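You operate a simulated robot arm through the tools that you are given. There is no shell and no other tool. Be economical: measure what you need, move in short steps, check, and stop when the job is done.

You are at the controls of a simulated robot arm. One attempt, no reset.

TASK
Put the green nozzle on the grey hose.
Fine: shut the air valve, vent till the gauge reads zero, push the green-banded coupling onto the nozzle, then open the valve. The air is 2 bar.

Only the result counts: the job must be done as asked and must still hold three seconds after the hand-in. Knocking over, shifting, dropping, spilling or breaking anything else fails it.

THE ROBOT
A 7-joint arm with a two-finger parallel gripper, fixed in place. Base frame: the origin is at the foot of the arm, x ahead of it, y to its left, z up; the work surface is at about z = 780. Lengths are in mm, angles in degrees, forces in N, time in s.
With the tool pointing down near the work surface it reaches from about 280 to 720 mm from the base axis. Its first joint turns from -115.0 to 115.0 degrees. Payload 3.91 kg.
The tool frame sits at the grasp point between the pads (the TCP): z along the fingers, y along the line on which they close. The tips reach 30 mm beyond it. The gripper opens to 110 mm. The fingers are 20 mm wide and 10 mm thick; the gripper's body (48 by 112 mm) begins 55 mm behind the TCP.
Orientation is told as [roll, pitch, yaw] about the base's x, y, z axes, in that order, counted from this pose: with the fingers straight down and closing along the base's y, the tool's x points along the base's -x, its y along +y and its z along -z.

THE INTERFACE
- The arm moves only by the tool drive_tool. Its argument "rows" is a list of rows, each a list of 3 entries, a list of its own where there are three numbers: the finger opening in mm, from 0 to 110, then the shift along the tool's x, y, z in mm, then the turn, a rotation vector about the tool's x, y, z in degrees. In form: [[hand, [x, y, z], [ax, ay, az]], ...]. A call has 1 to 20 rows; each row shifts and turns the commanded pose from where the row before left it, along the tool's axes as they then stand. A row lasts 0.2 s, in which the tool goes at most 50 mm and 8.6 degrees; a call with a longer step from one row to the next is refused whole, and so is a gripper value outside its range. Where a pose cannot be reached the arm comes as near as it can. A force on the tool above 40 N (or 10 N above the force at the start of the call, whichever is more), or a blocked arm, ends the call early, and 0.2 s more pass. Each finger travels about 108 mm/s and halts on what it meets, pressing with about 37 N; the grip force reading is that of the motor and also rises with nothing between the fingers. The clock runs only during rows and for 0.2 s after the last one: add rows that do not move to give the fingers time. The reply holds the time, the measured pose of the TCP, the force on the tool along the base axes, the opening and the grip force, in the units named above and with some noise, with the torque about the TCP (base axes, N m) and any sound that the robot's microphone picked up.
- Cameras (640 x 400 px; columns grow to the right, rows downward): "scene" is fixed at [218.7, -650.9, 1432]; the picture's right is [0.88, -0.48, 0.00], its down [-0.24, -0.43, -0.87] and it looks along [0.42, 0.76, -0.49] (base axes); focal length 349 px, centre (320, 200). "wrist" rides on the gripper at [72, 17, -103] in the tool frame; the picture's right is [-0.23, 0.97, 0.00], its down [-0.76, -0.18, -0.62] and it looks along [-0.61, -0.14, 0.78] (tool axes); focal length 222 px, centre (320, 200).
- camera(camera): a new picture of that camera. No time passes.
- lift_body(by): slides the trunk up (or, below 0, down) by that many mm; the arm rides with it, the base frame stays. It gives what a move gives, with no picture.
- locate(camera, pixels): for up to 12 pixels [column, row] of the newest picture of that camera ("zoom" is the newest enlarged one), the place [x, y, z] in the base frame of the surface seen there, good to about 3 mm. No time passes.
- inspect(camera, box): a new picture of the part [left, top, right, bottom] of that camera's present view, enlarged. No time passes.
- close_job(): hands the job in; it is judged then, once.

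Keep the steps short. Do not move on a guess: measure, check each grasp and each placing, and mend mistakes. In all there are 80 turns and 54 pictures (those below and enlarged ones count). Leave the gripper open and the arm clear of the work at the hand-in unless told otherwise, and finish with a single line.

The tools are called after "Emit:" as name(argument=value, ...) on one line, values as JSON. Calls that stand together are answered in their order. drive_tool: Moves the arm, as the interface text tells. Its arguments: {"type":"object","properties":{"rows":{"type":"array","items":{"type":"array"}}},"required":["rows"]} The other tools are called the same way: lift_body (by) slides the trunk up or down; camera (camera) takes a picture; locate (camera, pixels) gives the place of the surface under pixels of a picture; inspect (camera, box) takes an enlarged picture of a part of a camera's view; close_job () hands the job in.

At the start:

```text
t: 0.0
tool_pos: [509.7, 142.2, 1113.7]
ee_rot: [-0.1, 0.0, -0.1]
contact_force: [0.2, 0.5, -0.1]
wrist_torque: [0.02, 0.03, 0.02]
gripper_width: 109.6
grip_force: 0.0
trunk travel left (down, up): [-825.0, 165.0]
```

scene: 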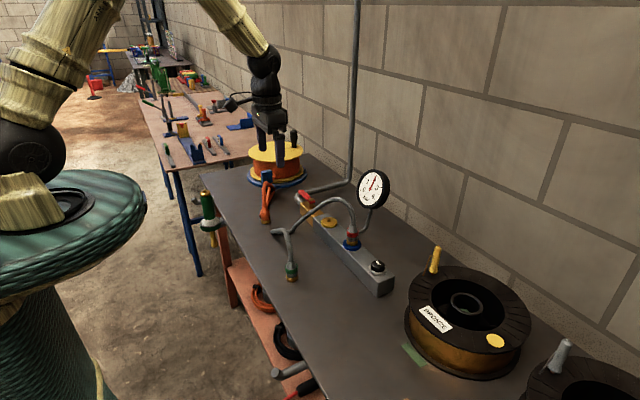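
wrist: 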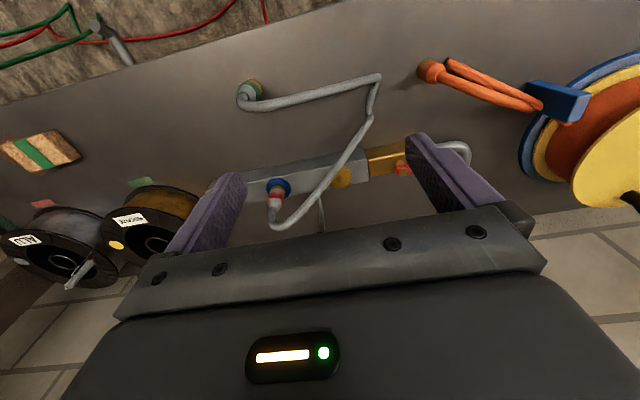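

I see the grey hose with a coupling lying at about (290,272) in the scene, a gauge at (373,188), a manifold bar, and an orange valve lever at about (305,200). I'll enlarge these areas to identify the parts.

Emit:
inspect(camera="scene", box=[240, 150, 400, 300])

Emit:
inspect(camera="wrist", box=[200, 60, 480, 235])

Emit:
inspect(camera="scene", box=[380, 220, 640, 400])

Emit:
inspect(camera="scene", box=[130, 60, 330, 230])

```text
2.67 times, centred on (320, 225) of scene
```

zoom: 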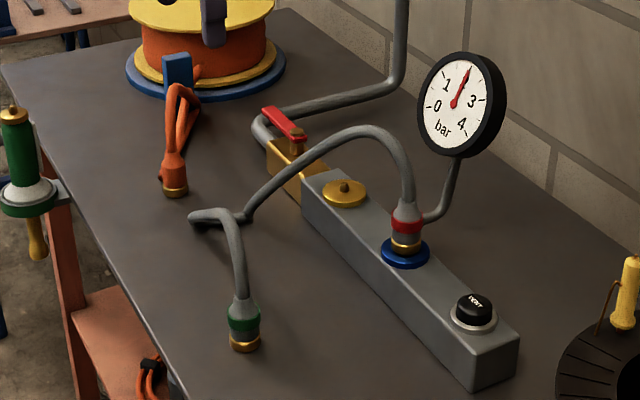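

```text
2.29 times, centred on (340, 148) of wrist
```

zoom: 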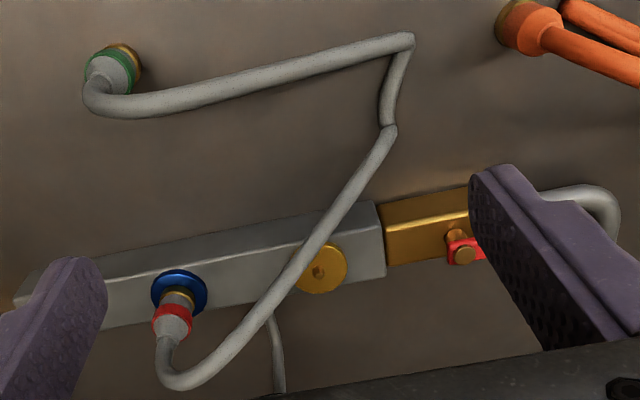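

```text
2.22 times, centred on (510, 310) of scene
```

zoom: 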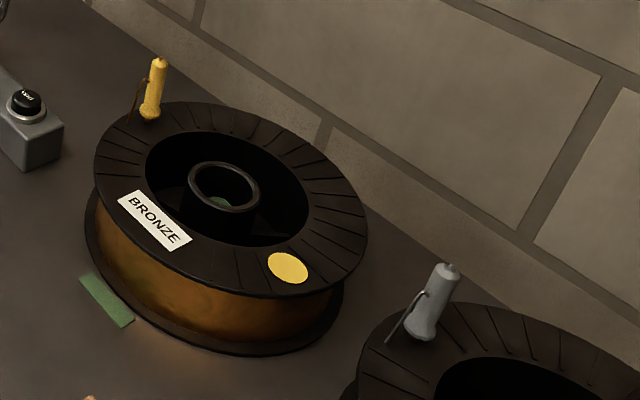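

```text
2.35 times, centred on (230, 145) of scene
```

zoom: 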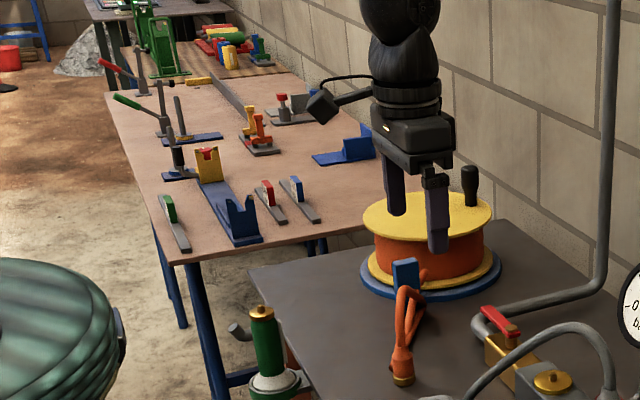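

The green-banded coupling stands gold end down. The nozzle seems to sit in a bracket at the bench's near edge (scene 210,210). I'll enlarge the nozzle, coupling and valve, and locate points on each.

Emit:
inspect(camera="scene", box=[185, 180, 249, 270])

Emit:
locate(camera="zoom", pixels=[[320, 100], [320, 150], [320, 60], [320, 200], [320, 250], [360, 230], [300, 270], [360, 330]])

Emit:
locate(camera="scene", pixels=[[291, 262], [291, 268], [291, 276], [291, 280], [291, 250], [287, 232], [281, 233], [300, 229], [313, 216], [335, 200], [352, 237], [378, 265]])

Emit:
inspect(camera="scene", box=[280, 170, 360, 220])

```text
4.44 times, centred on (217, 225) of scene
```

zoom: 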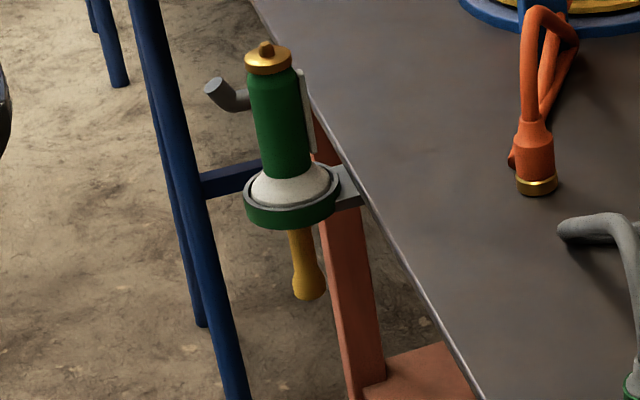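

```text
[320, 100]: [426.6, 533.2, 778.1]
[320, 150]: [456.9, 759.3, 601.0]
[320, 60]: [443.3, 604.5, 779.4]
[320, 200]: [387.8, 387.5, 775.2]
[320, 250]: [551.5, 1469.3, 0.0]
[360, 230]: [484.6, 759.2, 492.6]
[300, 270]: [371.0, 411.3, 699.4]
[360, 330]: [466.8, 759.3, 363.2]
```

```text
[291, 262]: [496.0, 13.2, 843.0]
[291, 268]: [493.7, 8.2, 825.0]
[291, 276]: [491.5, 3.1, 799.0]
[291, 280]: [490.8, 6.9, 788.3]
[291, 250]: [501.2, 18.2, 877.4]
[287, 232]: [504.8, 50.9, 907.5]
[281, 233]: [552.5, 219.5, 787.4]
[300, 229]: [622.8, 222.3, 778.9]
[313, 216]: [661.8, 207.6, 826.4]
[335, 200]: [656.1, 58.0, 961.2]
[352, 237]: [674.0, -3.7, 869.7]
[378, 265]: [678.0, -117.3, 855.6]
```

```text
8.00 times, centred on (320, 195) of scene
```

zoom: 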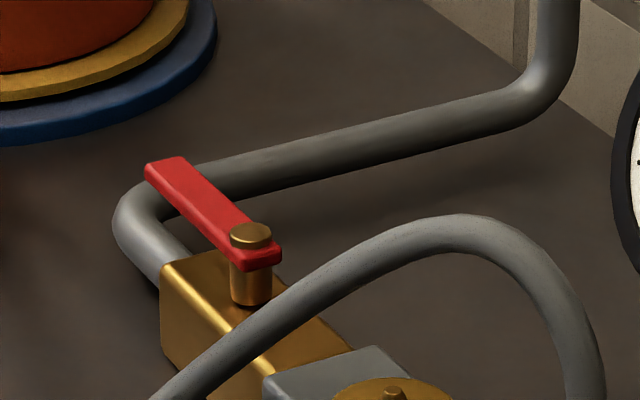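

The red lever is in line with the pipe, so the valve is open. Next I'll measure the nozzle and then the lever.

Emit:
locate(camera="zoom", pixels=[[250, 230], [262, 255], [155, 172], [185, 170], [215, 210], [250, 290], [200, 290], [300, 320], [140, 220], [175, 320], [310, 160], [530, 60]])

Emit:
inspect(camera="scene", box=[188, 180, 236, 210])

Emit:
locate(camera="scene", pixels=[[212, 193], [212, 196], [213, 205], [214, 212], [215, 222], [215, 227], [216, 235], [218, 244], [203, 201], [208, 220], [223, 221], [226, 225]])

```text
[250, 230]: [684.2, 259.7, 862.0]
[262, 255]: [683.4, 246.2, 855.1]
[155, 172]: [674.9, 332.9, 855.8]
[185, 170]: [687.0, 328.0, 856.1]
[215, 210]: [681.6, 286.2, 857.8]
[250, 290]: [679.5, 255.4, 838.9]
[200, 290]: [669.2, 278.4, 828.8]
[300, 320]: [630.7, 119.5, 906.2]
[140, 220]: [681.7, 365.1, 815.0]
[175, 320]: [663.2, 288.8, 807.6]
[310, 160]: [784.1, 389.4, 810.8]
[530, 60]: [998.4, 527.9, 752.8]
```

```text
13.33 times, centred on (212, 195) of scene
```

zoom: 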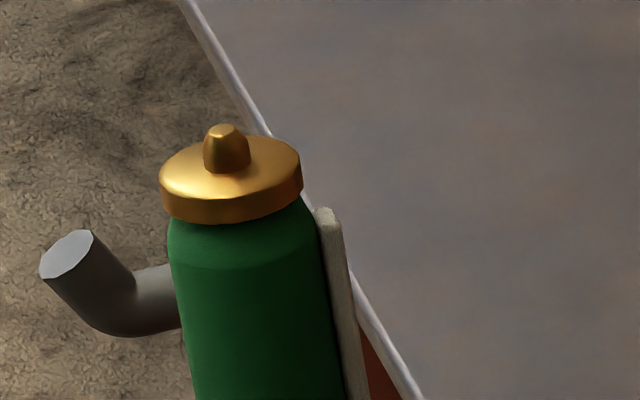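

```text
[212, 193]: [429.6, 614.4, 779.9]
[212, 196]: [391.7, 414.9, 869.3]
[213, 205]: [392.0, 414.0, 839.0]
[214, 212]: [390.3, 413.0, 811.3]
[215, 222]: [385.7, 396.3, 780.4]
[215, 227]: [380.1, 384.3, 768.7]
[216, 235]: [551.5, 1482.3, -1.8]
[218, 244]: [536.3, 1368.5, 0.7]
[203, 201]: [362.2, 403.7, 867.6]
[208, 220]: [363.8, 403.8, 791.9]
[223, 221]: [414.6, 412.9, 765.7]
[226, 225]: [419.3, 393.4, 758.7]
```

The nozzle stands upright in the bracket at about (390, 420), with its gold stud at z≈880. The lever pivot is at about (684, 250) and its end at about (681, 345), z≈856. Before going to the lever I'll measure the reel, its handle, the wall, the gauge and the vent.

Emit:
locate(camera="scene", pixels=[[293, 138], [296, 165], [275, 158], [303, 170], [268, 178], [266, 205], [373, 188], [355, 110], [377, 262], [377, 268], [327, 220], [420, 150]])

Emit:
locate(camera="wrist", pixels=[[401, 167], [344, 178], [275, 187], [275, 208], [370, 118], [378, 78], [250, 90], [245, 85], [262, 75], [555, 100], [470, 150], [290, 222]])

```text
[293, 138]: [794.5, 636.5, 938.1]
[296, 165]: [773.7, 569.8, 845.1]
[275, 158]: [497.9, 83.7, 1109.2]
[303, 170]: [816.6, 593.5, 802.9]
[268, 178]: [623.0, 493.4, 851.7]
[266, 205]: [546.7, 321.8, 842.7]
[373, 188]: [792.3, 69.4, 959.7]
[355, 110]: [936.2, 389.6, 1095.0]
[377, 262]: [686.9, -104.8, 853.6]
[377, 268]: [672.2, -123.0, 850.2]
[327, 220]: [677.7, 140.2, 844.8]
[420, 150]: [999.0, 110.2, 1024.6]
```

```text
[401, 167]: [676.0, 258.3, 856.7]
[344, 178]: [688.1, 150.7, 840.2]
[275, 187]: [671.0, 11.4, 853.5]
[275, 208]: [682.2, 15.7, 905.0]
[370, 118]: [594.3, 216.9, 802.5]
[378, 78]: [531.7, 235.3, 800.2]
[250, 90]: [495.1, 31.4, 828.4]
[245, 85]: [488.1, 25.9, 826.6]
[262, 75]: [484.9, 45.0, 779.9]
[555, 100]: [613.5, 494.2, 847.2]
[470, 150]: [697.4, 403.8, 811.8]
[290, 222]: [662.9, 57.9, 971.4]
```

The way to the lever is clear, with the wall at x≈950 and the reel beyond y≈490. I'll close the fingers and hover past the lever's far side near its end, tilted 30° outward.

Emit:
drive_tool(rows=[[0, [-27.7, 26.1, 23.4], [0, 0, 0]], [0, [-27.7, 26.1, 23.4], [0, 0, 0]], [0, [-27.7, 26.1, 23.4], [0, -7.5, 0]], [0, [0, 0, 0], [0, -7.5, 0]], [0, [0, 0, 0], [0, -7.5, 0]], [0, [0, 0, 0], [0, -7.5, 0]], [0, [-32, 26.1, -7.3], [0, 0, 0]], [0, [-32, 26.1, -7.3], [0, 0, 0]], [0, [0, 0, 0], [0, 0, 0]]])

```text
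t: 2.0
tool_pos: [639.3, 272.0, 1087.0]
ee_rot: [-0.1, -29.9, -0.1]
contact_force: [0.4, 0.4, 0.7]
wrist_torque: [-0.01, -0.01, 0.01]
gripper_width: 0.3
grip_force: 37.1
trunk travel left (down, up): [-825.0, 165.0]
```

I'm now at (639, 272, 1087), tilted as planned. Next I descend to the hover beside the lever end.

Emit:
drive_tool(rows=[[0, [4.6, 13.25, 41.2], [0, 0, 0]], [0, [4.6, 13.25, 41.2], [0, 0, 0]], [0, [4.6, 13.25, 41.2], [0, 0, 0]], [0, [4.6, 13.25, 41.2], [0, 0, 0]], [0, [0, 0, 0], [0, 0, 0]]])

Emit:
camera(camera="wrist")

Emit:
inspect(camera="scene", box=[256, 130, 384, 210])

```text
t: 3.2
tool_pos: [708.1, 325.2, 935.0]
ee_rot: [0.0, -30.0, 0.0]
contact_force: [-0.3, -0.3, 0.2]
wrist_torque: [0.02, -0.01, 0.02]
gripper_width: 0.0
grip_force: 37.1
trunk travel left (down, up): [-825.0, 165.0]
```

```text
44 pictures are left
```

wrist: 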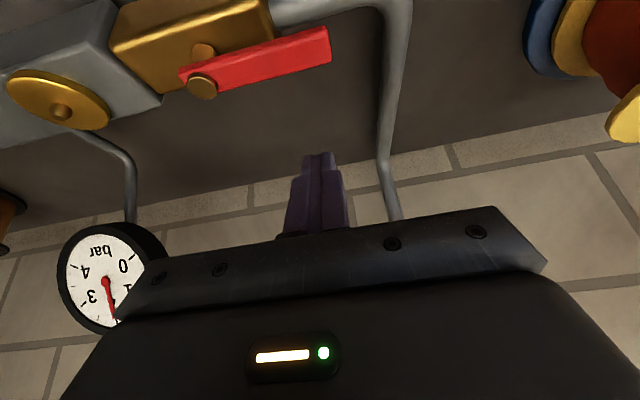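

```text
5.00 times, centred on (320, 170) of scene
```

zoom: 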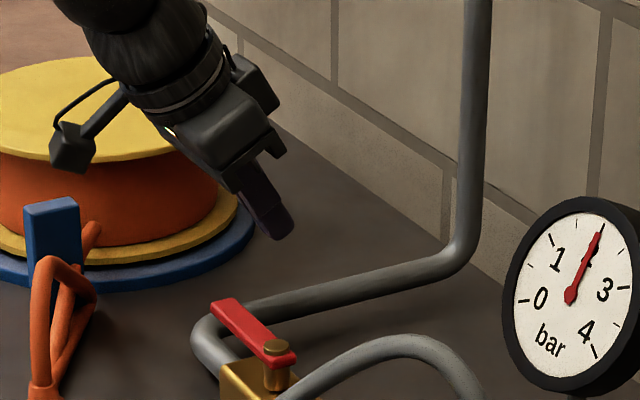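

Reach is fine. I'll measure the lever's edges in the wrist picture before going down.

Emit:
locate(camera="wrist", pixels=[[328, 34], [328, 58], [300, 46], [300, 68], [240, 58], [203, 85], [385, 100], [315, 180]])

```text
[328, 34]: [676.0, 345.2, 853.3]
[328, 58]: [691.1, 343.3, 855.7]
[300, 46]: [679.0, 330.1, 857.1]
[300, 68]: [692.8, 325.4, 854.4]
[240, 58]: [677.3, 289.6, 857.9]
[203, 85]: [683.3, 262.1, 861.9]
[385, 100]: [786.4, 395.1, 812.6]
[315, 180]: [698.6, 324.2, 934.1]
```

The lever's far edge is at x≈692 and the finger will come down at about x=704, so it clears. I descend 64 mm.

Emit:
drive_tool(rows=[[0, [16, 0, 27.7], [0, 0, 0]], [0, [16, 0, 27.7], [0, 0, 0]], [0, [0, 0, 0], [0, 0, 0]]])

Emit:
inspect(camera="scene", box=[256, 130, 384, 210])

```text
t: 4.0
tool_pos: [708.6, 323.3, 871.9]
ee_rot: [-0.1, -30.0, 0.0]
contact_force: [0.2, -0.1, -0.2]
wrist_torque: [0.02, 0.02, 0.02]
gripper_width: 0.2
grip_force: 37.2
trunk travel left (down, up): [-825.0, 165.0]
```

```text
5.00 times, centred on (320, 170) of scene
```

zoom: 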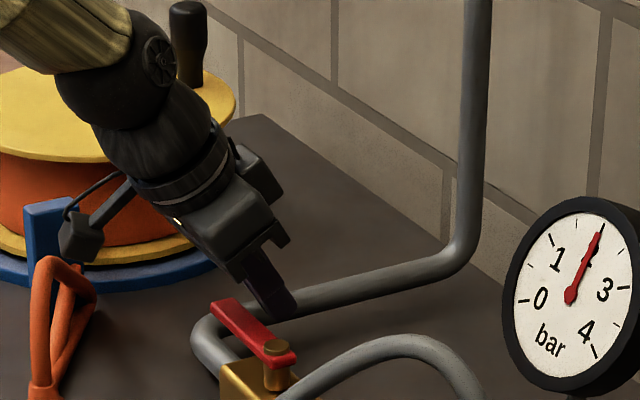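

The finger is behind the lever. I pull 30 mm towards the robot in small steps and watch the force.

Emit:
drive_tool(rows=[[0, [8.66, 0, -5], [0, 0, 0]], [0, [5.2, 0, -3], [0, 0, 0]], [0, [5.2, 0, -3], [0, 0, 0]], [0, [5.2, 0, -3], [0, 0, 0]], [0, [0, 0, 0], [0, 0, 0]]])

Emit:
camera(camera="wrist")

```text
t: 5.2
tool_pos: [678.7, 323.8, 872.8]
ee_rot: [0.0, -29.9, 0.0]
contact_force: [1.6, -0.5, 2.1]
wrist_torque: [-0.03, -0.02, 0.02]
gripper_width: 0.0
grip_force: 36.9
trunk travel left (down, up): [-825.0, 165.0]
```

```text
41 pictures are left
```

wrist: 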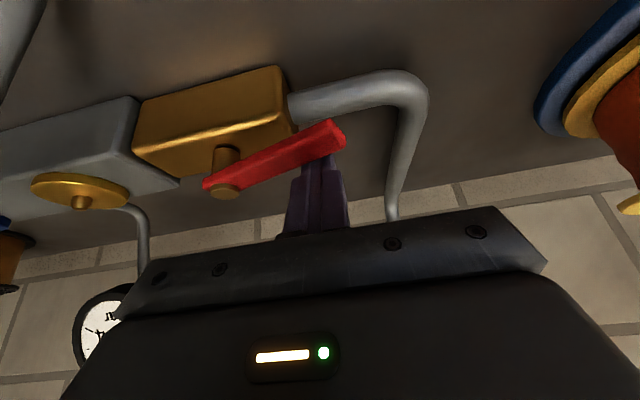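

The lever swings freely at about 2 N. I continue along the arc to about 75°.

Emit:
drive_tool(rows=[[0, [7.7, -2.5, -4.4], [0, 0, 0]], [0, [7.7, -2.5, -4.4], [0, 0, 0]], [0, [6.75, -2.8, -3.9], [0, 0, 0]], [0, [6.75, -2.8, -3.9], [0, 0, 0]], [0, [5.95, -4.6, -3.4], [0, 0, 0]], [0, [5.95, -4.6, -3.4], [0, 0, 0]], [0, [4.7, -6.2, -2.7], [0, 0, 0]], [0, [4.7, -6.2, -2.7], [0, 0, 0]], [0, [0, 0, 0], [0, 0, 0]]])

Emit:
camera(camera="wrist")

```text
t: 7.2
tool_pos: [622.2, 291.4, 870.7]
ee_rot: [0.0, -29.9, -0.1]
contact_force: [-0.3, -0.4, -0.3]
wrist_torque: [0.02, 0.01, -0.02]
gripper_width: 0.0
grip_force: 37.1
trunk travel left (down, up): [-825.0, 165.0]
```

```text
40 pictures are left
```

wrist: 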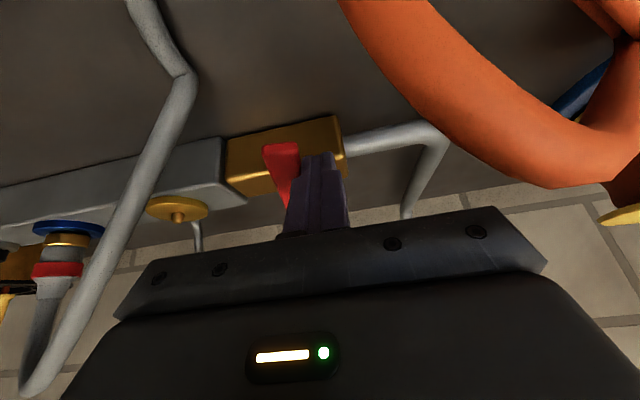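

The lever is nearly across. An orange cable loop looks close to the wrist camera, so I'll check clearance in the scene before finishing the turn.

Emit:
inspect(camera="scene", box=[240, 120, 400, 220])

Emit:
locate(camera="wrist", pixels=[[470, 130], [400, 40], [560, 170], [282, 150], [272, 180], [290, 195]])

```text
4.00 times, centred on (320, 170) of scene
```

zoom: 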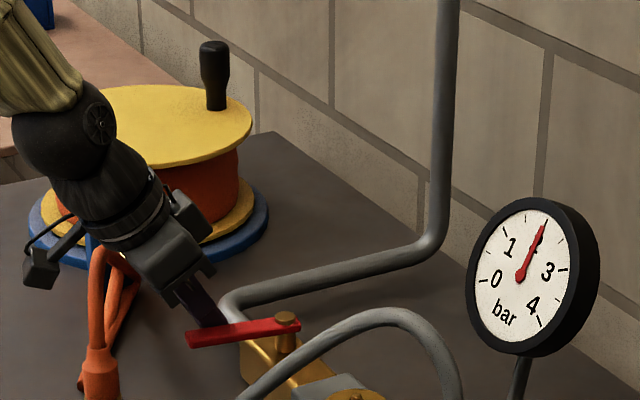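

```text
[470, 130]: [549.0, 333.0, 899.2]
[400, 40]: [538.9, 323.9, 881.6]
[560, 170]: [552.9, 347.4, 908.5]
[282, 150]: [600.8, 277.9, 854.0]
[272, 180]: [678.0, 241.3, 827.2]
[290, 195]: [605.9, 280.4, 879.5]
```

The orange loop reaches about (550, 340, 905), roughly 20 mm from the gripper body. I'll finish with a pure -y push, which moves away from the loop, in small steps until the stop.

Emit:
drive_tool(rows=[[0, [0, -5, 0], [0, 0, 0]], [0, [0, -5, 0], [0, 0, 0]], [0, [0, -4, 0], [0, 0, 0]], [0, [0, -3, 0], [0, 0, 0]], [0, [0, 0, 0], [0, 0, 0]]])

Emit:
inspect(camera="scene", box=[240, 120, 400, 220])

```text
t: 8.4
tool_pos: [622.0, 279.5, 872.2]
ee_rot: [0.1, -30.1, 0.1]
contact_force: [0.2, 16.2, 0.0]
wrist_torque: [0.32, -0.02, 0.28]
gripper_width: 0.0
grip_force: 36.6
trunk travel left (down, up): [-825.0, 165.0]
```

```text
4.00 times, centred on (320, 170) of scene
```

zoom: 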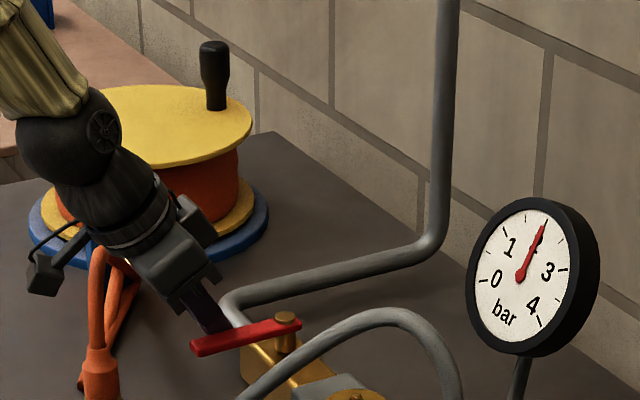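

A 16 N force says the lever is on its stop. I check its angle.

Emit:
locate(camera="zoom", pixels=[[195, 343], [240, 331], [270, 326], [287, 318], [220, 338]])

```text
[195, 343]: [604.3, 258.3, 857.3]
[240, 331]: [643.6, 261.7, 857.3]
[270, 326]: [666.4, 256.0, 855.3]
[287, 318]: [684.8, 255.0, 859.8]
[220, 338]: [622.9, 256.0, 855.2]
```

The lever lies along -x at y≈257, a full 90°, so the valve is shut. I back off, rise, untilt and travel over to the vent button at about (680, -113).

Emit:
drive_tool(rows=[[0, [0, 4, 0], [0, 0, 0]], [0, [-22.5, 0, -39], [0, 0, 0]], [0, [-22.5, 0, -39], [0, 0, 0]], [0, [-22.5, 0, -39], [0, 0, 0]], [0, [-22.5, 0, -39], [0, 0, 0]], [0, [0, 0, 0], [0, 7.5, 0]], [0, [0, 0, 0], [0, 7.5, 0]], [0, [0, 0, 0], [0, 7.5, 0]], [0, [0, 0, 0], [0, 7.5, 0]], [0, [-6, -44, 0], [0, 0, 0]], [0, [-6, -44, 0], [0, 0, 0]], [0, [-6, -44, 0], [0, 0, 0]], [0, [-6, -44, 0], [0, 0, 0]], [0, [-6, -44, 0], [0, 0, 0]], [0, [-6, -44, 0], [0, 0, 0]], [0, [-6, -44, 0], [0, 0, 0]], [0, [-6, -44, 0], [0, 0, 0]], [0, [-6, -44, 0], [0, 0, 0]], [0, [0, 0, 0], [0, 0, 0]]])

Emit:
camera(camera="wrist")

Emit:
inspect(camera="scene", box=[320, 200, 440, 300])

```text
t: 12.4
tool_pos: [677.0, -115.8, 1052.9]
ee_rot: [0.1, 0.1, 0.0]
contact_force: [-0.4, 0.2, 0.3]
wrist_torque: [-0.02, -0.01, 0.01]
gripper_width: 0.0
grip_force: 37.2
trunk travel left (down, up): [-825.0, 165.0]
```

```text
37 pictures are left
```

wrist: 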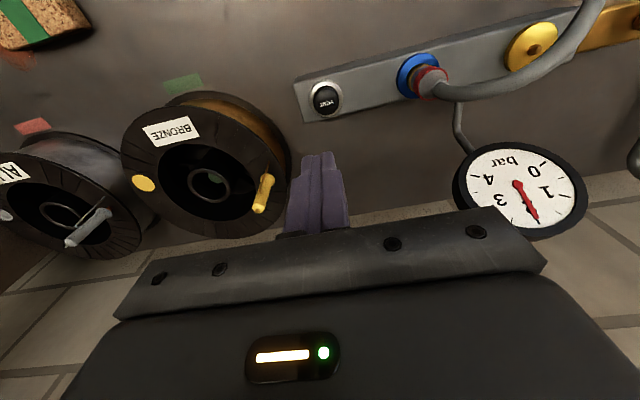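

```text
4.00 times, centred on (380, 250) of scene
```

zoom: 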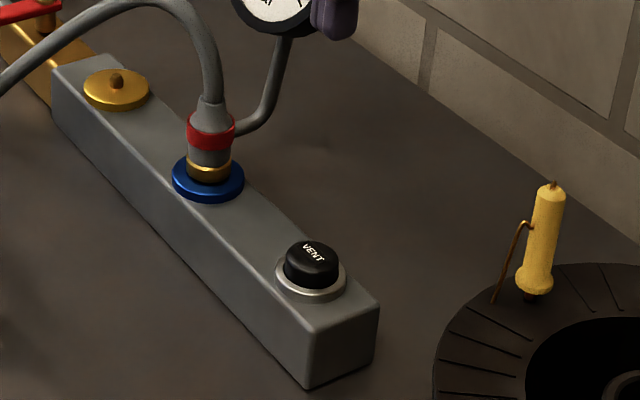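

I locate the vent button's centre precisely in both pictures.

Emit:
locate(camera="zoom", pixels=[[311, 252], [290, 255], [335, 260], [312, 272], [310, 300], [345, 310]])

Emit:
locate(camera="wrist", pixels=[[327, 92], [327, 102], [318, 98], [338, 98], [327, 112]])

```text
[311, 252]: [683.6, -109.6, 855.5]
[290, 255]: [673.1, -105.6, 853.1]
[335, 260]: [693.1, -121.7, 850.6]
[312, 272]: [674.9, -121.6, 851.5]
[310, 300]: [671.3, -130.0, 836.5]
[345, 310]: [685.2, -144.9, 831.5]
```

```text
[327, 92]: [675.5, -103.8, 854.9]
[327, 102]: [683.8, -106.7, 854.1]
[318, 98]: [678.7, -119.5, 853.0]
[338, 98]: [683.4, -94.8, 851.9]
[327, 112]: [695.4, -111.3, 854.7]
```

The button's centre is about (683, -109), with its top at z≈855. I descend to hover 5 mm above it (TCP 890).

Emit:
drive_tool(rows=[[0, [-6, 6.5, 40], [0, 0, 0]], [0, [0, 0, 45], [0, 0, 0]], [0, [0, 0, 45], [0, 0, 0]], [0, [0, 0, 32], [0, 0, 0]], [0, [0, 0, 0], [0, 0, 0]]])

Emit:
inspect(camera="scene", box=[320, 180, 440, 300])

```text
t: 13.6
tool_pos: [680.3, -111.2, 889.1]
ee_rot: [0.1, 0.1, 0.1]
contact_force: [0.6, -0.2, 0.5]
wrist_torque: [-0.05, 0.0, 0.0]
gripper_width: 0.0
grip_force: 36.9
trunk travel left (down, up): [-825.0, 165.0]
```

```text
3.33 times, centred on (380, 240) of scene
```

zoom: 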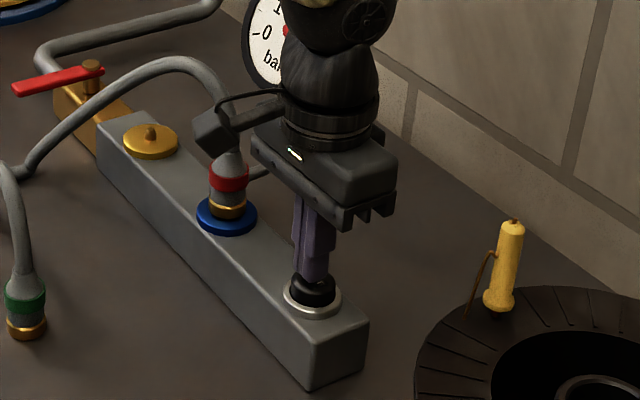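

It is centred over the button. I press down in 2 mm steps.

Emit:
drive_tool(rows=[[0, [0, 0, 2], [0, 0, 0]], [0, [0, 0, 2], [0, 0, 0]], [0, [0, 0, 2], [0, 0, 0]], [0, [0, 0, 2], [0, 0, 0]], [0, [0, 0, 1], [0, 0, 0]], [0, [0, 0, 0], [0, 0, 0]]])

Emit:
camera(camera="wrist")

```text
t: 15.0
tool_pos: [681.8, -109.7, 880.4]
ee_rot: [0.0, 0.0, 0.1]
contact_force: [0.0, 0.5, 1.3]
wrist_torque: [-0.02, 0.0, -0.01]
gripper_width: 0.0
grip_force: 37.2
trunk travel left (down, up): [-825.0, 165.0]
```

```text
34 pictures are left
```

wrist: 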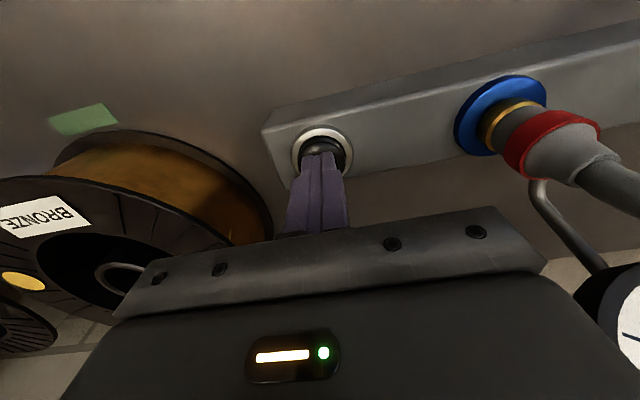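

Only 1.3 N so far and no sound of air. I press another few mm.

Emit:
drive_tool(rows=[[0, [0, 0, 1.5], [0, 0, 0]], [0, [0, 0, 1.5], [0, 0, 0]], [0, [0, 0, 1.5], [0, 0, 0]], [0, [0, 0, 0], [0, 0, 0]], [0, [0, 0, 0], [0, 0, 0]], [0, [0, 0, 0], [0, 0, 0]]])

```text
t: 16.4
tool_pos: [682.2, -110.4, 877.4]
ee_rot: [0.0, 0.0, 0.1]
contact_force: [-0.3, -1.4, 4.0]
wrist_torque: [-0.01, 0.01, -0.01]
gripper_width: 0.1
grip_force: 36.8
trunk travel left (down, up): [-825.0, 165.0]
heard: click
```

I heard a click and the force is 4 N. I hold it there, and read the gauge.

Emit:
drive_tool(rows=[[0, [0, 0, 1], [0, 0, 0]], [0, [0, 0, 0], [0, 0, 0]], [0, [0, 0, 0], [0, 0, 0]], [0, [0, 0, 0], [0, 0, 0]], [0, [0, 0, 0], [0, 0, 0]], [0, [0, 0, 0], [0, 0, 0]], [0, [0, 0, 0], [0, 0, 0]], [0, [0, 0, 0], [0, 0, 0]]])

Emit:
inspect(camera="scene", box=[340, 150, 420, 220])

```text
t: 18.2
tool_pos: [681.8, -110.8, 875.9]
ee_rot: [0.0, -0.1, 0.0]
contact_force: [2.0, -1.8, 7.8]
wrist_torque: [-0.07, -0.09, -0.03]
gripper_width: 0.0
grip_force: 37.2
trunk travel left (down, up): [-825.0, 165.0]
```

```text
5.71 times, centred on (380, 185) of scene
```

zoom: 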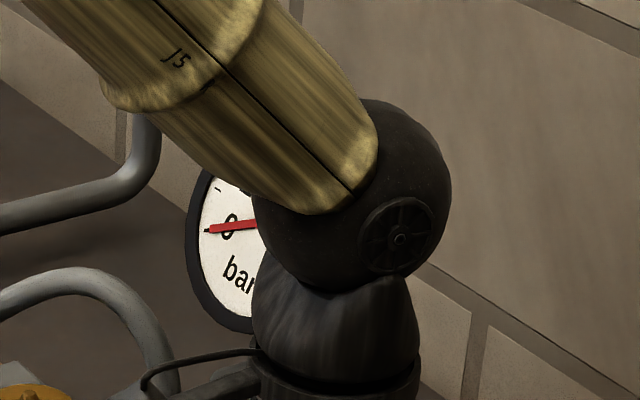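

The needle points at 0. I hold one more second, then rise to z≈1060 and go near the green coupling to look.

Emit:
drive_tool(rows=[[0, [0, 0, 0], [0, 0, 0]], [0, [0, 0, 0], [0, 0, 0]], [0, [0, 0, 0], [0, 0, 0]], [0, [0, 0, 0], [0, 0, 0]], [0, [0, 0, 0], [0, 0, 0]], [0, [0, 0, -20], [0, 0, 0]], [0, [0, 0, -45], [0, 0, 0]], [0, [0, 0, -45], [0, 0, 0]], [0, [0, 0, -45], [0, 0, 0]], [0, [0, 0, -35], [0, 0, 0]], [0, [40, 26, 0], [0, 0, 0]], [0, [40, 26, 0], [0, 0, 0]], [0, [40, 26, 0], [0, 0, 0]], [0, [40, 26, 0], [0, 0, 0]], [0, [28, 26, 0], [0, 0, 0]], [0, [0, 0, 0], [0, 0, 0]]])

Emit:
camera(camera="wrist")

Emit:
camera(camera="scene")

```text
t: 21.6
tool_pos: [493.8, 20.0, 1065.5]
ee_rot: [-0.1, 0.2, 0.0]
contact_force: [0.8, -0.6, -0.2]
wrist_torque: [0.02, 0.01, -0.01]
gripper_width: 0.0
grip_force: 37.0
trunk travel left (down, up): [-825.0, 165.0]
```

```text
32 pictures are left
```

wrist: 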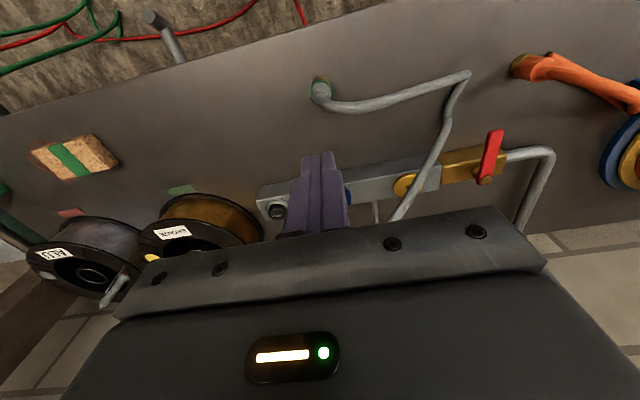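

```text
31 pictures are left
```

scene: 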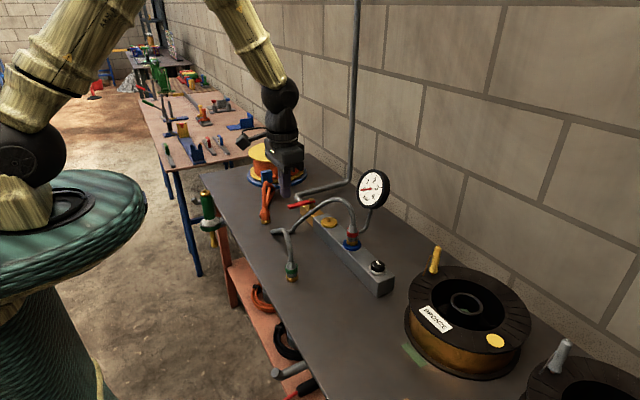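

The gauge reads 0 and the lever is shut. Before choosing the nozzle I want to check the green tube at wrist (20,230) and the grey stub at (165,35).

Emit:
locate(camera="wrist", pixels=[[10, 220], [30, 245], [165, 35], [150, 18], [325, 85], [318, 92], [320, 80], [360, 105], [410, 95], [460, 75], [450, 115], [430, 165]])

Emit:
inspect(camera="wrist", box=[0, 0, 200, 280])

Emit:
inspect(camera="scene", box=[250, 200, 350, 300])

```text
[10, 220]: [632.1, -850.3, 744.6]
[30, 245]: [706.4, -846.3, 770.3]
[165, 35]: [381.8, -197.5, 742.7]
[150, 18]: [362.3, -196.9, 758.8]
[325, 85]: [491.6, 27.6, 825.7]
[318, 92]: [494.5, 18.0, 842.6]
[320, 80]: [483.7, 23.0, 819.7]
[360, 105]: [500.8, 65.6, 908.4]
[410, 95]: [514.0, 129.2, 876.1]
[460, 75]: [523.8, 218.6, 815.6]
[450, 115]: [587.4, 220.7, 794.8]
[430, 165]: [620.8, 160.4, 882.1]
```

```text
1.43 times, centred on (100, 140) of wrist
```

zoom: 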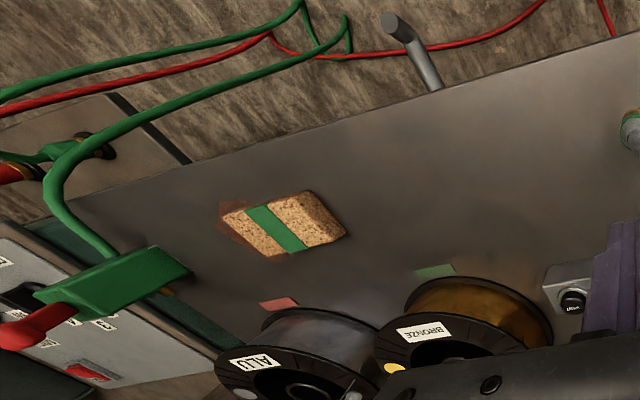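

```text
4.00 times, centred on (300, 250) of scene
```

zoom: 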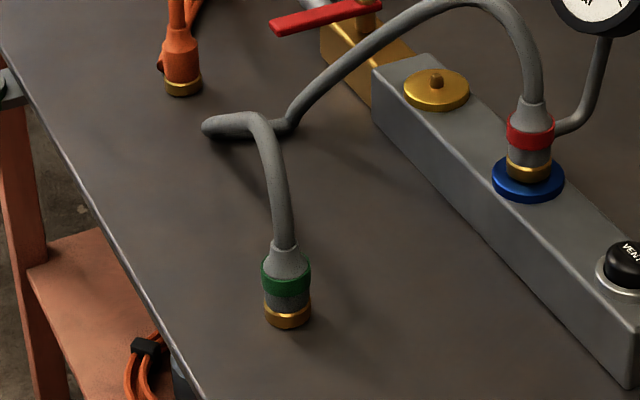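

The nozzle in the bench bracket is the only green one. The grey hose's coupling axis is about (501, 22) with its band at z≈825, and the hose bends off to +y above it. I'll approach tilted 45° from the robot's side, so the gripper body stays clear of the hose. First I move to the pre-grasp pose.

Emit:
drive_tool(rows=[[70, [19, 0.7, 35], [0, 0, 0]], [70, [19, 0.7, 35], [0, 0, 0]], [70, [19, 0.7, 35], [0, 0, 0]], [70, [0, 0, 0], [0, -7.5, 0]], [70, [0, 0, 0], [0, -7.5, 0]], [70, [0, 0, 0], [0, -7.5, 0]], [70, [0, 0, 0], [0, -7.5, 0]], [70, [0, 0, 0], [0, -7.5, 0]], [70, [0, 0, 0], [0, -7.5, 0]], [70, [25.1, 0, 25.1], [0, 0, 0]], [70, [25.1, 0, 25.1], [0, 0, 0]], [70, [0, 0, 0], [0, 0, 0]]])

Emit:
camera(camera="wrist")

Emit:
inspect(camera="scene", box=[240, 190, 360, 290])

```text
t: 24.2
tool_pos: [447.6, 21.6, 883.0]
ee_rot: [0.0, -44.9, 0.0]
contact_force: [0.1, 0.3, -0.2]
wrist_torque: [-0.01, 0.01, 0.01]
gripper_width: 69.8
grip_force: 0.1
out of reach, approached as far as the arm can: row 8, 9
trunk travel left (down, up): [-825.0, 165.0]
```

```text
28 pictures are left
```

wrist: 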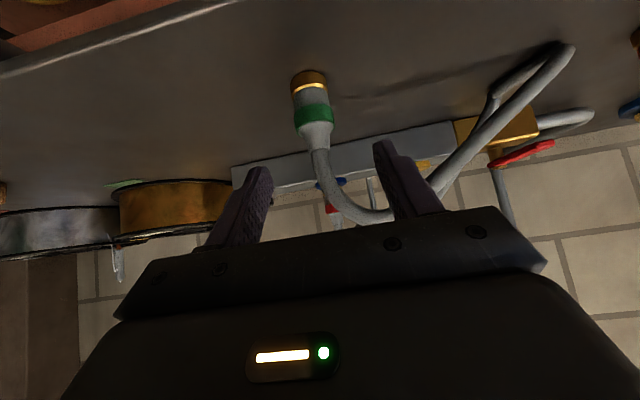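

```text
4.00 times, centred on (300, 240) of scene
```

zoom: 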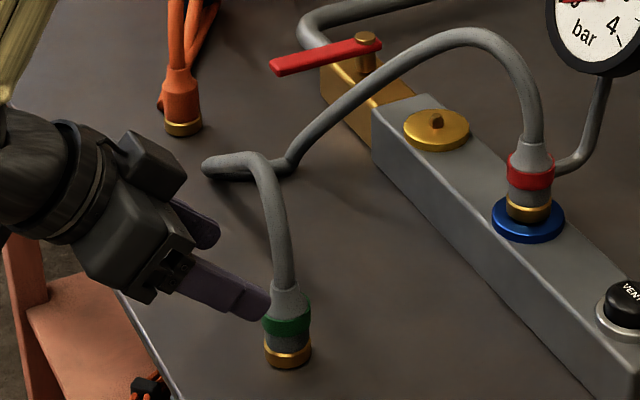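

I measure the coupling from this view to get its axis.

Emit:
locate(camera="wrist", pixels=[[315, 118], [298, 118], [331, 116], [312, 104], [318, 140], [308, 76], [304, 92], [320, 165], [345, 205]])

Emit:
locate(camera="zoom", pixels=[[288, 325], [268, 325], [308, 325], [288, 345], [288, 360], [285, 295], [272, 210], [240, 158]])

```text
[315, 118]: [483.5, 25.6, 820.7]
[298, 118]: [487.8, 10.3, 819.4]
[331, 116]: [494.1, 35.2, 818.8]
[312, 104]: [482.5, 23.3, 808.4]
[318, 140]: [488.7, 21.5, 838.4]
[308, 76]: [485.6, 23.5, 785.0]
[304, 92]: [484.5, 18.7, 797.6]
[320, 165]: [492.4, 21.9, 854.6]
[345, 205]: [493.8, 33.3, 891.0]
```

```text
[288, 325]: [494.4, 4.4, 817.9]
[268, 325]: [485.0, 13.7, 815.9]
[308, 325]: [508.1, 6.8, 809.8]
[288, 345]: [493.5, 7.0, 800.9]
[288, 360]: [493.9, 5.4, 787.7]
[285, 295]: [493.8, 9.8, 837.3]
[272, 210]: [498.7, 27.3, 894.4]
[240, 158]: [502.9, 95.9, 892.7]
```

The coupling axis is about (500, 21.7), with the band at z≈820. I advance so the coupling lies 10 mm beyond the TCP, still open.

Emit:
drive_tool(rows=[[70, [3.7, 0, 24], [0, 0, 0]], [70, [3.7, 0, 24], [0, 0, 0]], [70, [0, 0, 23.7], [0, 0, 0]], [70, [0, 0, 0], [0, 0, 0]]])

Emit:
inspect(camera="scene", box=[240, 190, 360, 290])

Emit:
camera(camera="wrist")

```text
t: 25.2
tool_pos: [495.4, 23.1, 827.5]
ee_rot: [0.0, -45.0, -0.1]
contact_force: [-0.4, -0.5, 0.7]
wrist_torque: [-0.01, 0.01, 0.01]
gripper_width: 70.0
grip_force: 0.0
trunk travel left (down, up): [-825.0, 165.0]
```

```text
4.00 times, centred on (300, 240) of scene
```

zoom: 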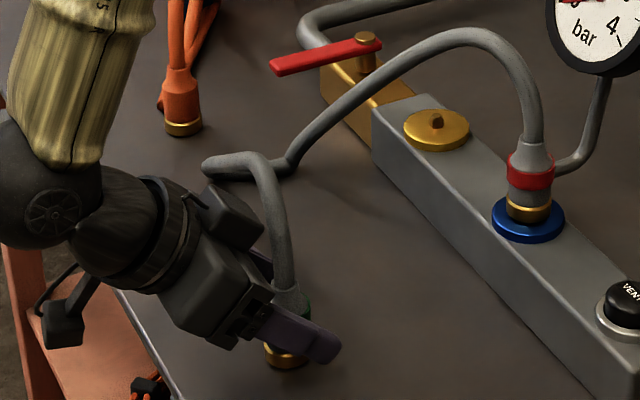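

```text
25 pictures are left
```

wrist: 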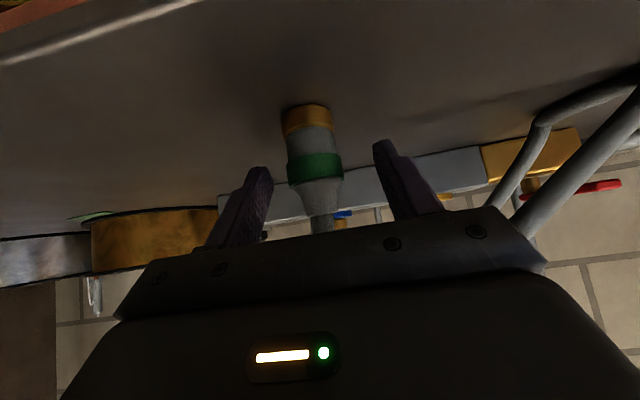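

It is between the fingers. I close the gripper.

Emit:
drive_tool(rows=[[0, [0, 0, 0], [0, 0, 0]], [0, [0, 0, 0], [0, 0, 0]], [0, [0, 0, 0], [0, 0, 0]], [0, [0, 0, 0], [0, 0, 0]]])

```text
t: 26.2
tool_pos: [495.9, 23.1, 826.9]
ee_rot: [0.1, -44.9, 0.0]
contact_force: [-0.5, -0.2, 0.6]
wrist_torque: [-0.03, -0.01, -0.01]
gripper_width: 28.9
grip_force: 37.5
trunk travel left (down, up): [-825.0, 165.0]
```

Gripped at 28.9 mm. I lift 40 mm straight up and check.

Emit:
drive_tool(rows=[[0, [-14.1, 0, -14.1], [0, 0, 0]], [0, [-14.1, 0, -14.1], [0, 0, 0]], [0, [0, 0, 0], [0, 0, 0]]])

Emit:
camera(camera="wrist")

Emit:
camera(camera="scene")

```text
t: 27.0
tool_pos: [494.4, 23.8, 867.3]
ee_rot: [0.0, -45.0, -0.1]
contact_force: [-0.9, 0.0, -1.1]
wrist_torque: [0.01, 0.02, 0.02]
gripper_width: 29.0
grip_force: 37.0
trunk travel left (down, up): [-825.0, 165.0]
```

```text
24 pictures are left
```

wrist: 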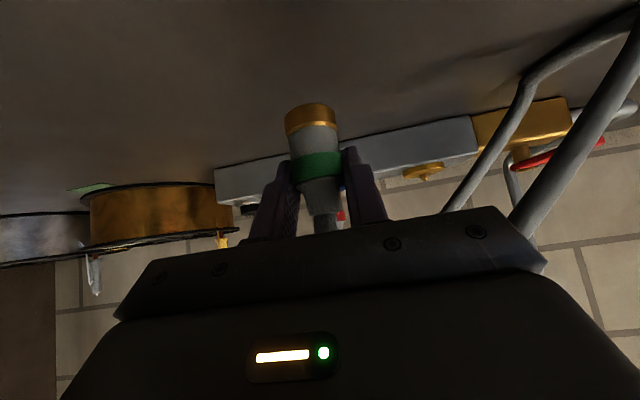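

```text
23 pictures are left
```

scene: 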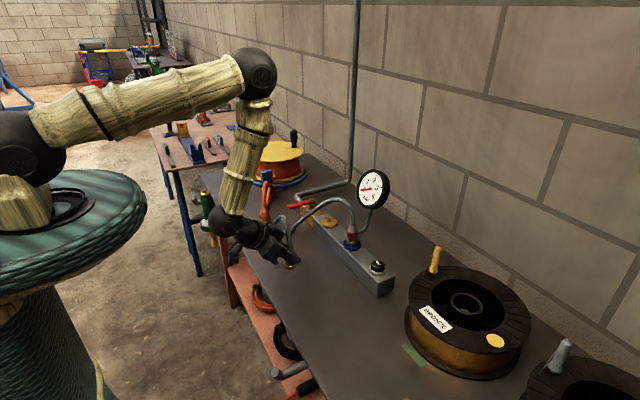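

The coupling is held and upright. I measure its gold mouth relative to the TCP.

Emit:
inspect(camera="wrist", box=[260, 90, 380, 240])

Emit:
locate(camera="wrist", pixels=[[310, 107], [292, 118], [310, 120], [333, 115], [314, 140], [318, 165], [321, 190], [325, 220]])

```text
2.67 times, centred on (320, 165) of wrist
```

zoom: 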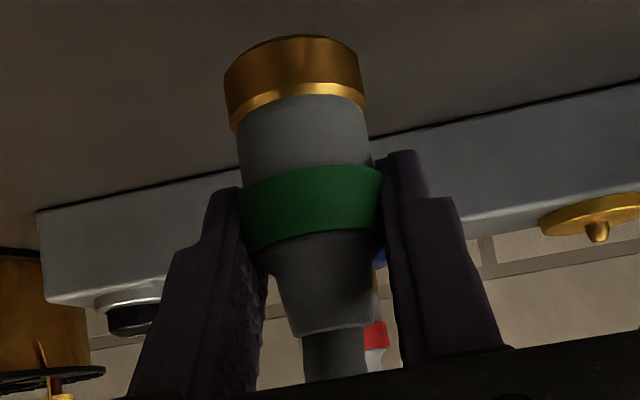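

```text
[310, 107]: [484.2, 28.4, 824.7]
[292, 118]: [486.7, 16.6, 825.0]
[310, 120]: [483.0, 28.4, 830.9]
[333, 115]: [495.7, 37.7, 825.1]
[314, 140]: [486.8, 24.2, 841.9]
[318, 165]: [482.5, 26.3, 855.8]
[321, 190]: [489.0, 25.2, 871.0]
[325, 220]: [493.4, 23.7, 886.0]
```

The mouth is 47 mm below the TCP, and its axis is about 4.5 mm ahead in x. Now I measure the nozzle's stud accurately.

Emit:
inspect(camera="scene", box=[188, 180, 236, 210])

Emit:
locate(camera="zoom", pixels=[[224, 129], [226, 160], [200, 160], [270, 160], [230, 205], [165, 190], [298, 180], [250, 280], [180, 280], [310, 290], [60, 255], [330, 220]])

```text
13.33 times, centred on (212, 195) of scene
```

zoom: 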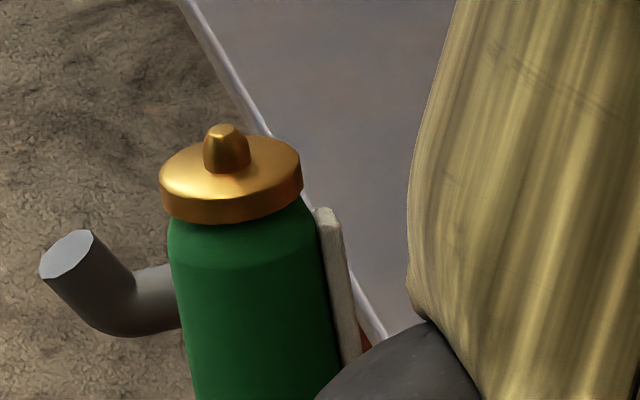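

```text
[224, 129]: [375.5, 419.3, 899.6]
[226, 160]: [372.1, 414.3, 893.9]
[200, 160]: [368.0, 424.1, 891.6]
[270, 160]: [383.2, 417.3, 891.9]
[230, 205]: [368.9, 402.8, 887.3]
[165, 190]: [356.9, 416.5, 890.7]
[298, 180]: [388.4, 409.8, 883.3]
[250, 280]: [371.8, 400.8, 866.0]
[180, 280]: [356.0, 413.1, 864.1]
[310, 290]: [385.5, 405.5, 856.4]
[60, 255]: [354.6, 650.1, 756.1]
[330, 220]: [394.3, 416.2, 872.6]
```

The stud axis is about (375, 418), its top is at z≈902 and the disc top is about 891. I raise the coupling to z≈975 and move halfway across, watching the hose.

Emit:
drive_tool(rows=[[0, [-25.5, 0, -25.5], [0, 0, 0]], [0, [-25.5, 0, -25.5], [0, 0, 0]], [0, [-25.5, 0, -25.5], [0, 0, 0]], [0, [8.8, 33, -8.8], [0, 0, 0]], [0, [8.8, 33, -8.8], [0, 0, 0]], [0, [8.8, 33, -8.8], [0, 0, 0]], [0, [8.8, 33, -8.8], [0, 0, 0]], [0, [8.8, 33, -8.8], [0, 0, 0]], [0, [8.8, 33, -8.8], [0, 0, 0]], [0, [0, 0, 0], [0, 0, 0]]])

Emit:
camera(camera="scene")

```text
t: 29.2
tool_pos: [419.4, 220.5, 977.6]
ee_rot: [-0.1, -45.1, 0.0]
contact_force: [-0.3, 0.3, -0.8]
wrist_torque: [-0.02, 0.03, -0.01]
gripper_width: 28.8
grip_force: 37.1
trunk travel left (down, up): [-825.0, 165.0]
```

```text
20 pictures are left
```

scene: 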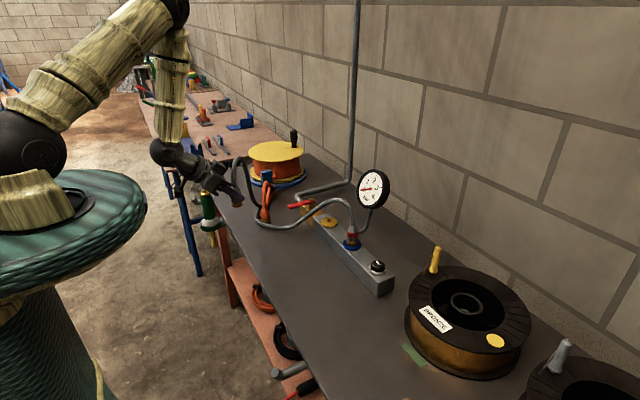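

The hose follows freely. I continue to hover over the stud with the mouth at z≈938.

Emit:
drive_tool(rows=[[0, [5, 32.7, -6.65], [0, 0, 0]], [0, [5, 32.7, -6.65], [0, 0, 0]], [0, [5, 32.7, -6.65], [0, 0, 0]], [0, [5, 32.7, -6.65], [0, 0, 0]], [0, [5, 32.7, -6.65], [0, 0, 0]], [0, [5, 32.7, -6.65], [0, 0, 0]], [0, [0, 0, 0], [0, 0, 0]], [0, [0, 0, 0], [0, 0, 0]]])

Emit:
camera(camera="wrist")

Emit:
inspect(camera="scene", box=[176, 155, 256, 215])

```text
t: 31.0
tool_pos: [368.9, 417.3, 983.8]
ee_rot: [-0.1, -44.9, 0.2]
contact_force: [-0.6, -0.4, -1.8]
wrist_torque: [-0.01, -0.01, 0.01]
gripper_width: 28.8
grip_force: 37.2
trunk travel left (down, up): [-825.0, 165.0]
```

```text
19 pictures are left
```

wrist: 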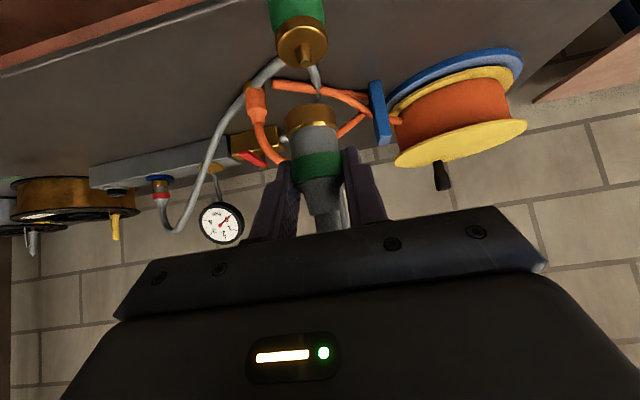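

```text
6.67 times, centred on (216, 185) of scene
```

zoom: 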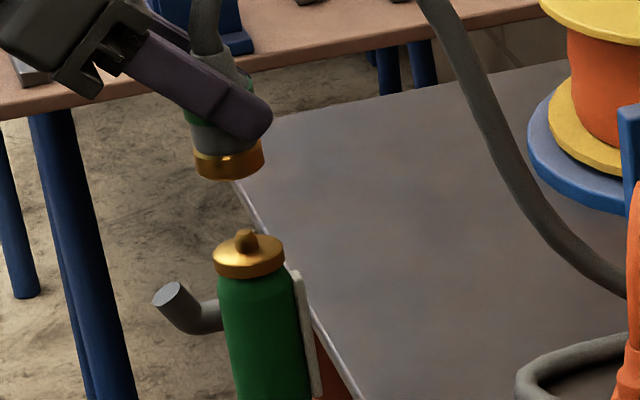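

The alignment looks close. I locate the mouth and the stud in both views for offsets.

Emit:
locate(camera="zoom", pixels=[[228, 165], [197, 155], [262, 150], [228, 178], [245, 233], [245, 245], [238, 244], [253, 244], [215, 255], [282, 252], [248, 270]])

Emit:
locate(camera="wrist", pixels=[[311, 112], [288, 122], [335, 112], [311, 125], [304, 52], [304, 60], [300, 50], [309, 50], [279, 45], [325, 38], [302, 25]])

Emit:
inspect(camera="wrist", box=[250, 0, 370, 150])

```text
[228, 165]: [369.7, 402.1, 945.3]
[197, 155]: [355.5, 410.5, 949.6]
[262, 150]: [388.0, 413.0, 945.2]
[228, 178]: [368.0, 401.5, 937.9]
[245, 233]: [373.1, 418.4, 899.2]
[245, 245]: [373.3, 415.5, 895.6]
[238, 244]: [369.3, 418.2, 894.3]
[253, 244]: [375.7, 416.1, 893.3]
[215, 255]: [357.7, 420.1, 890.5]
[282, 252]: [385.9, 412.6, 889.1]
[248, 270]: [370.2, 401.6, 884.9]
```

```text
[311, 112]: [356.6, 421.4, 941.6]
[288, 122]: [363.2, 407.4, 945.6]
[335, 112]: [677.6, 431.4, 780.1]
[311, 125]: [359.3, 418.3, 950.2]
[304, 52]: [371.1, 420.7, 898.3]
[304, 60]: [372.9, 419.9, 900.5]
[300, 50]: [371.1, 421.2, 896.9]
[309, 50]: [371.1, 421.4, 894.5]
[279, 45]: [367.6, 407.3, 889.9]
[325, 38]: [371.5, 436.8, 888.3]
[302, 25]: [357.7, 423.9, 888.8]
```

```text
2.67 times, centred on (310, 75) of wrist
```

zoom: 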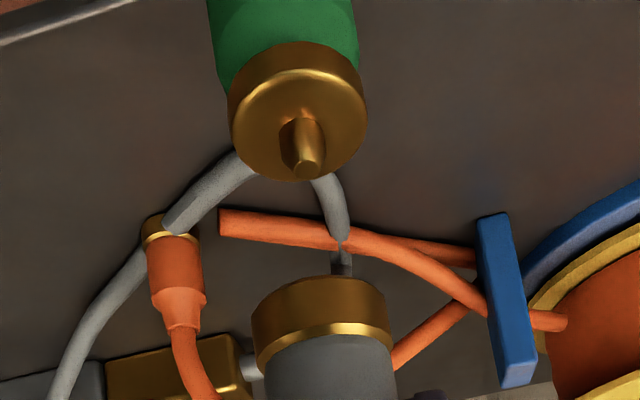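

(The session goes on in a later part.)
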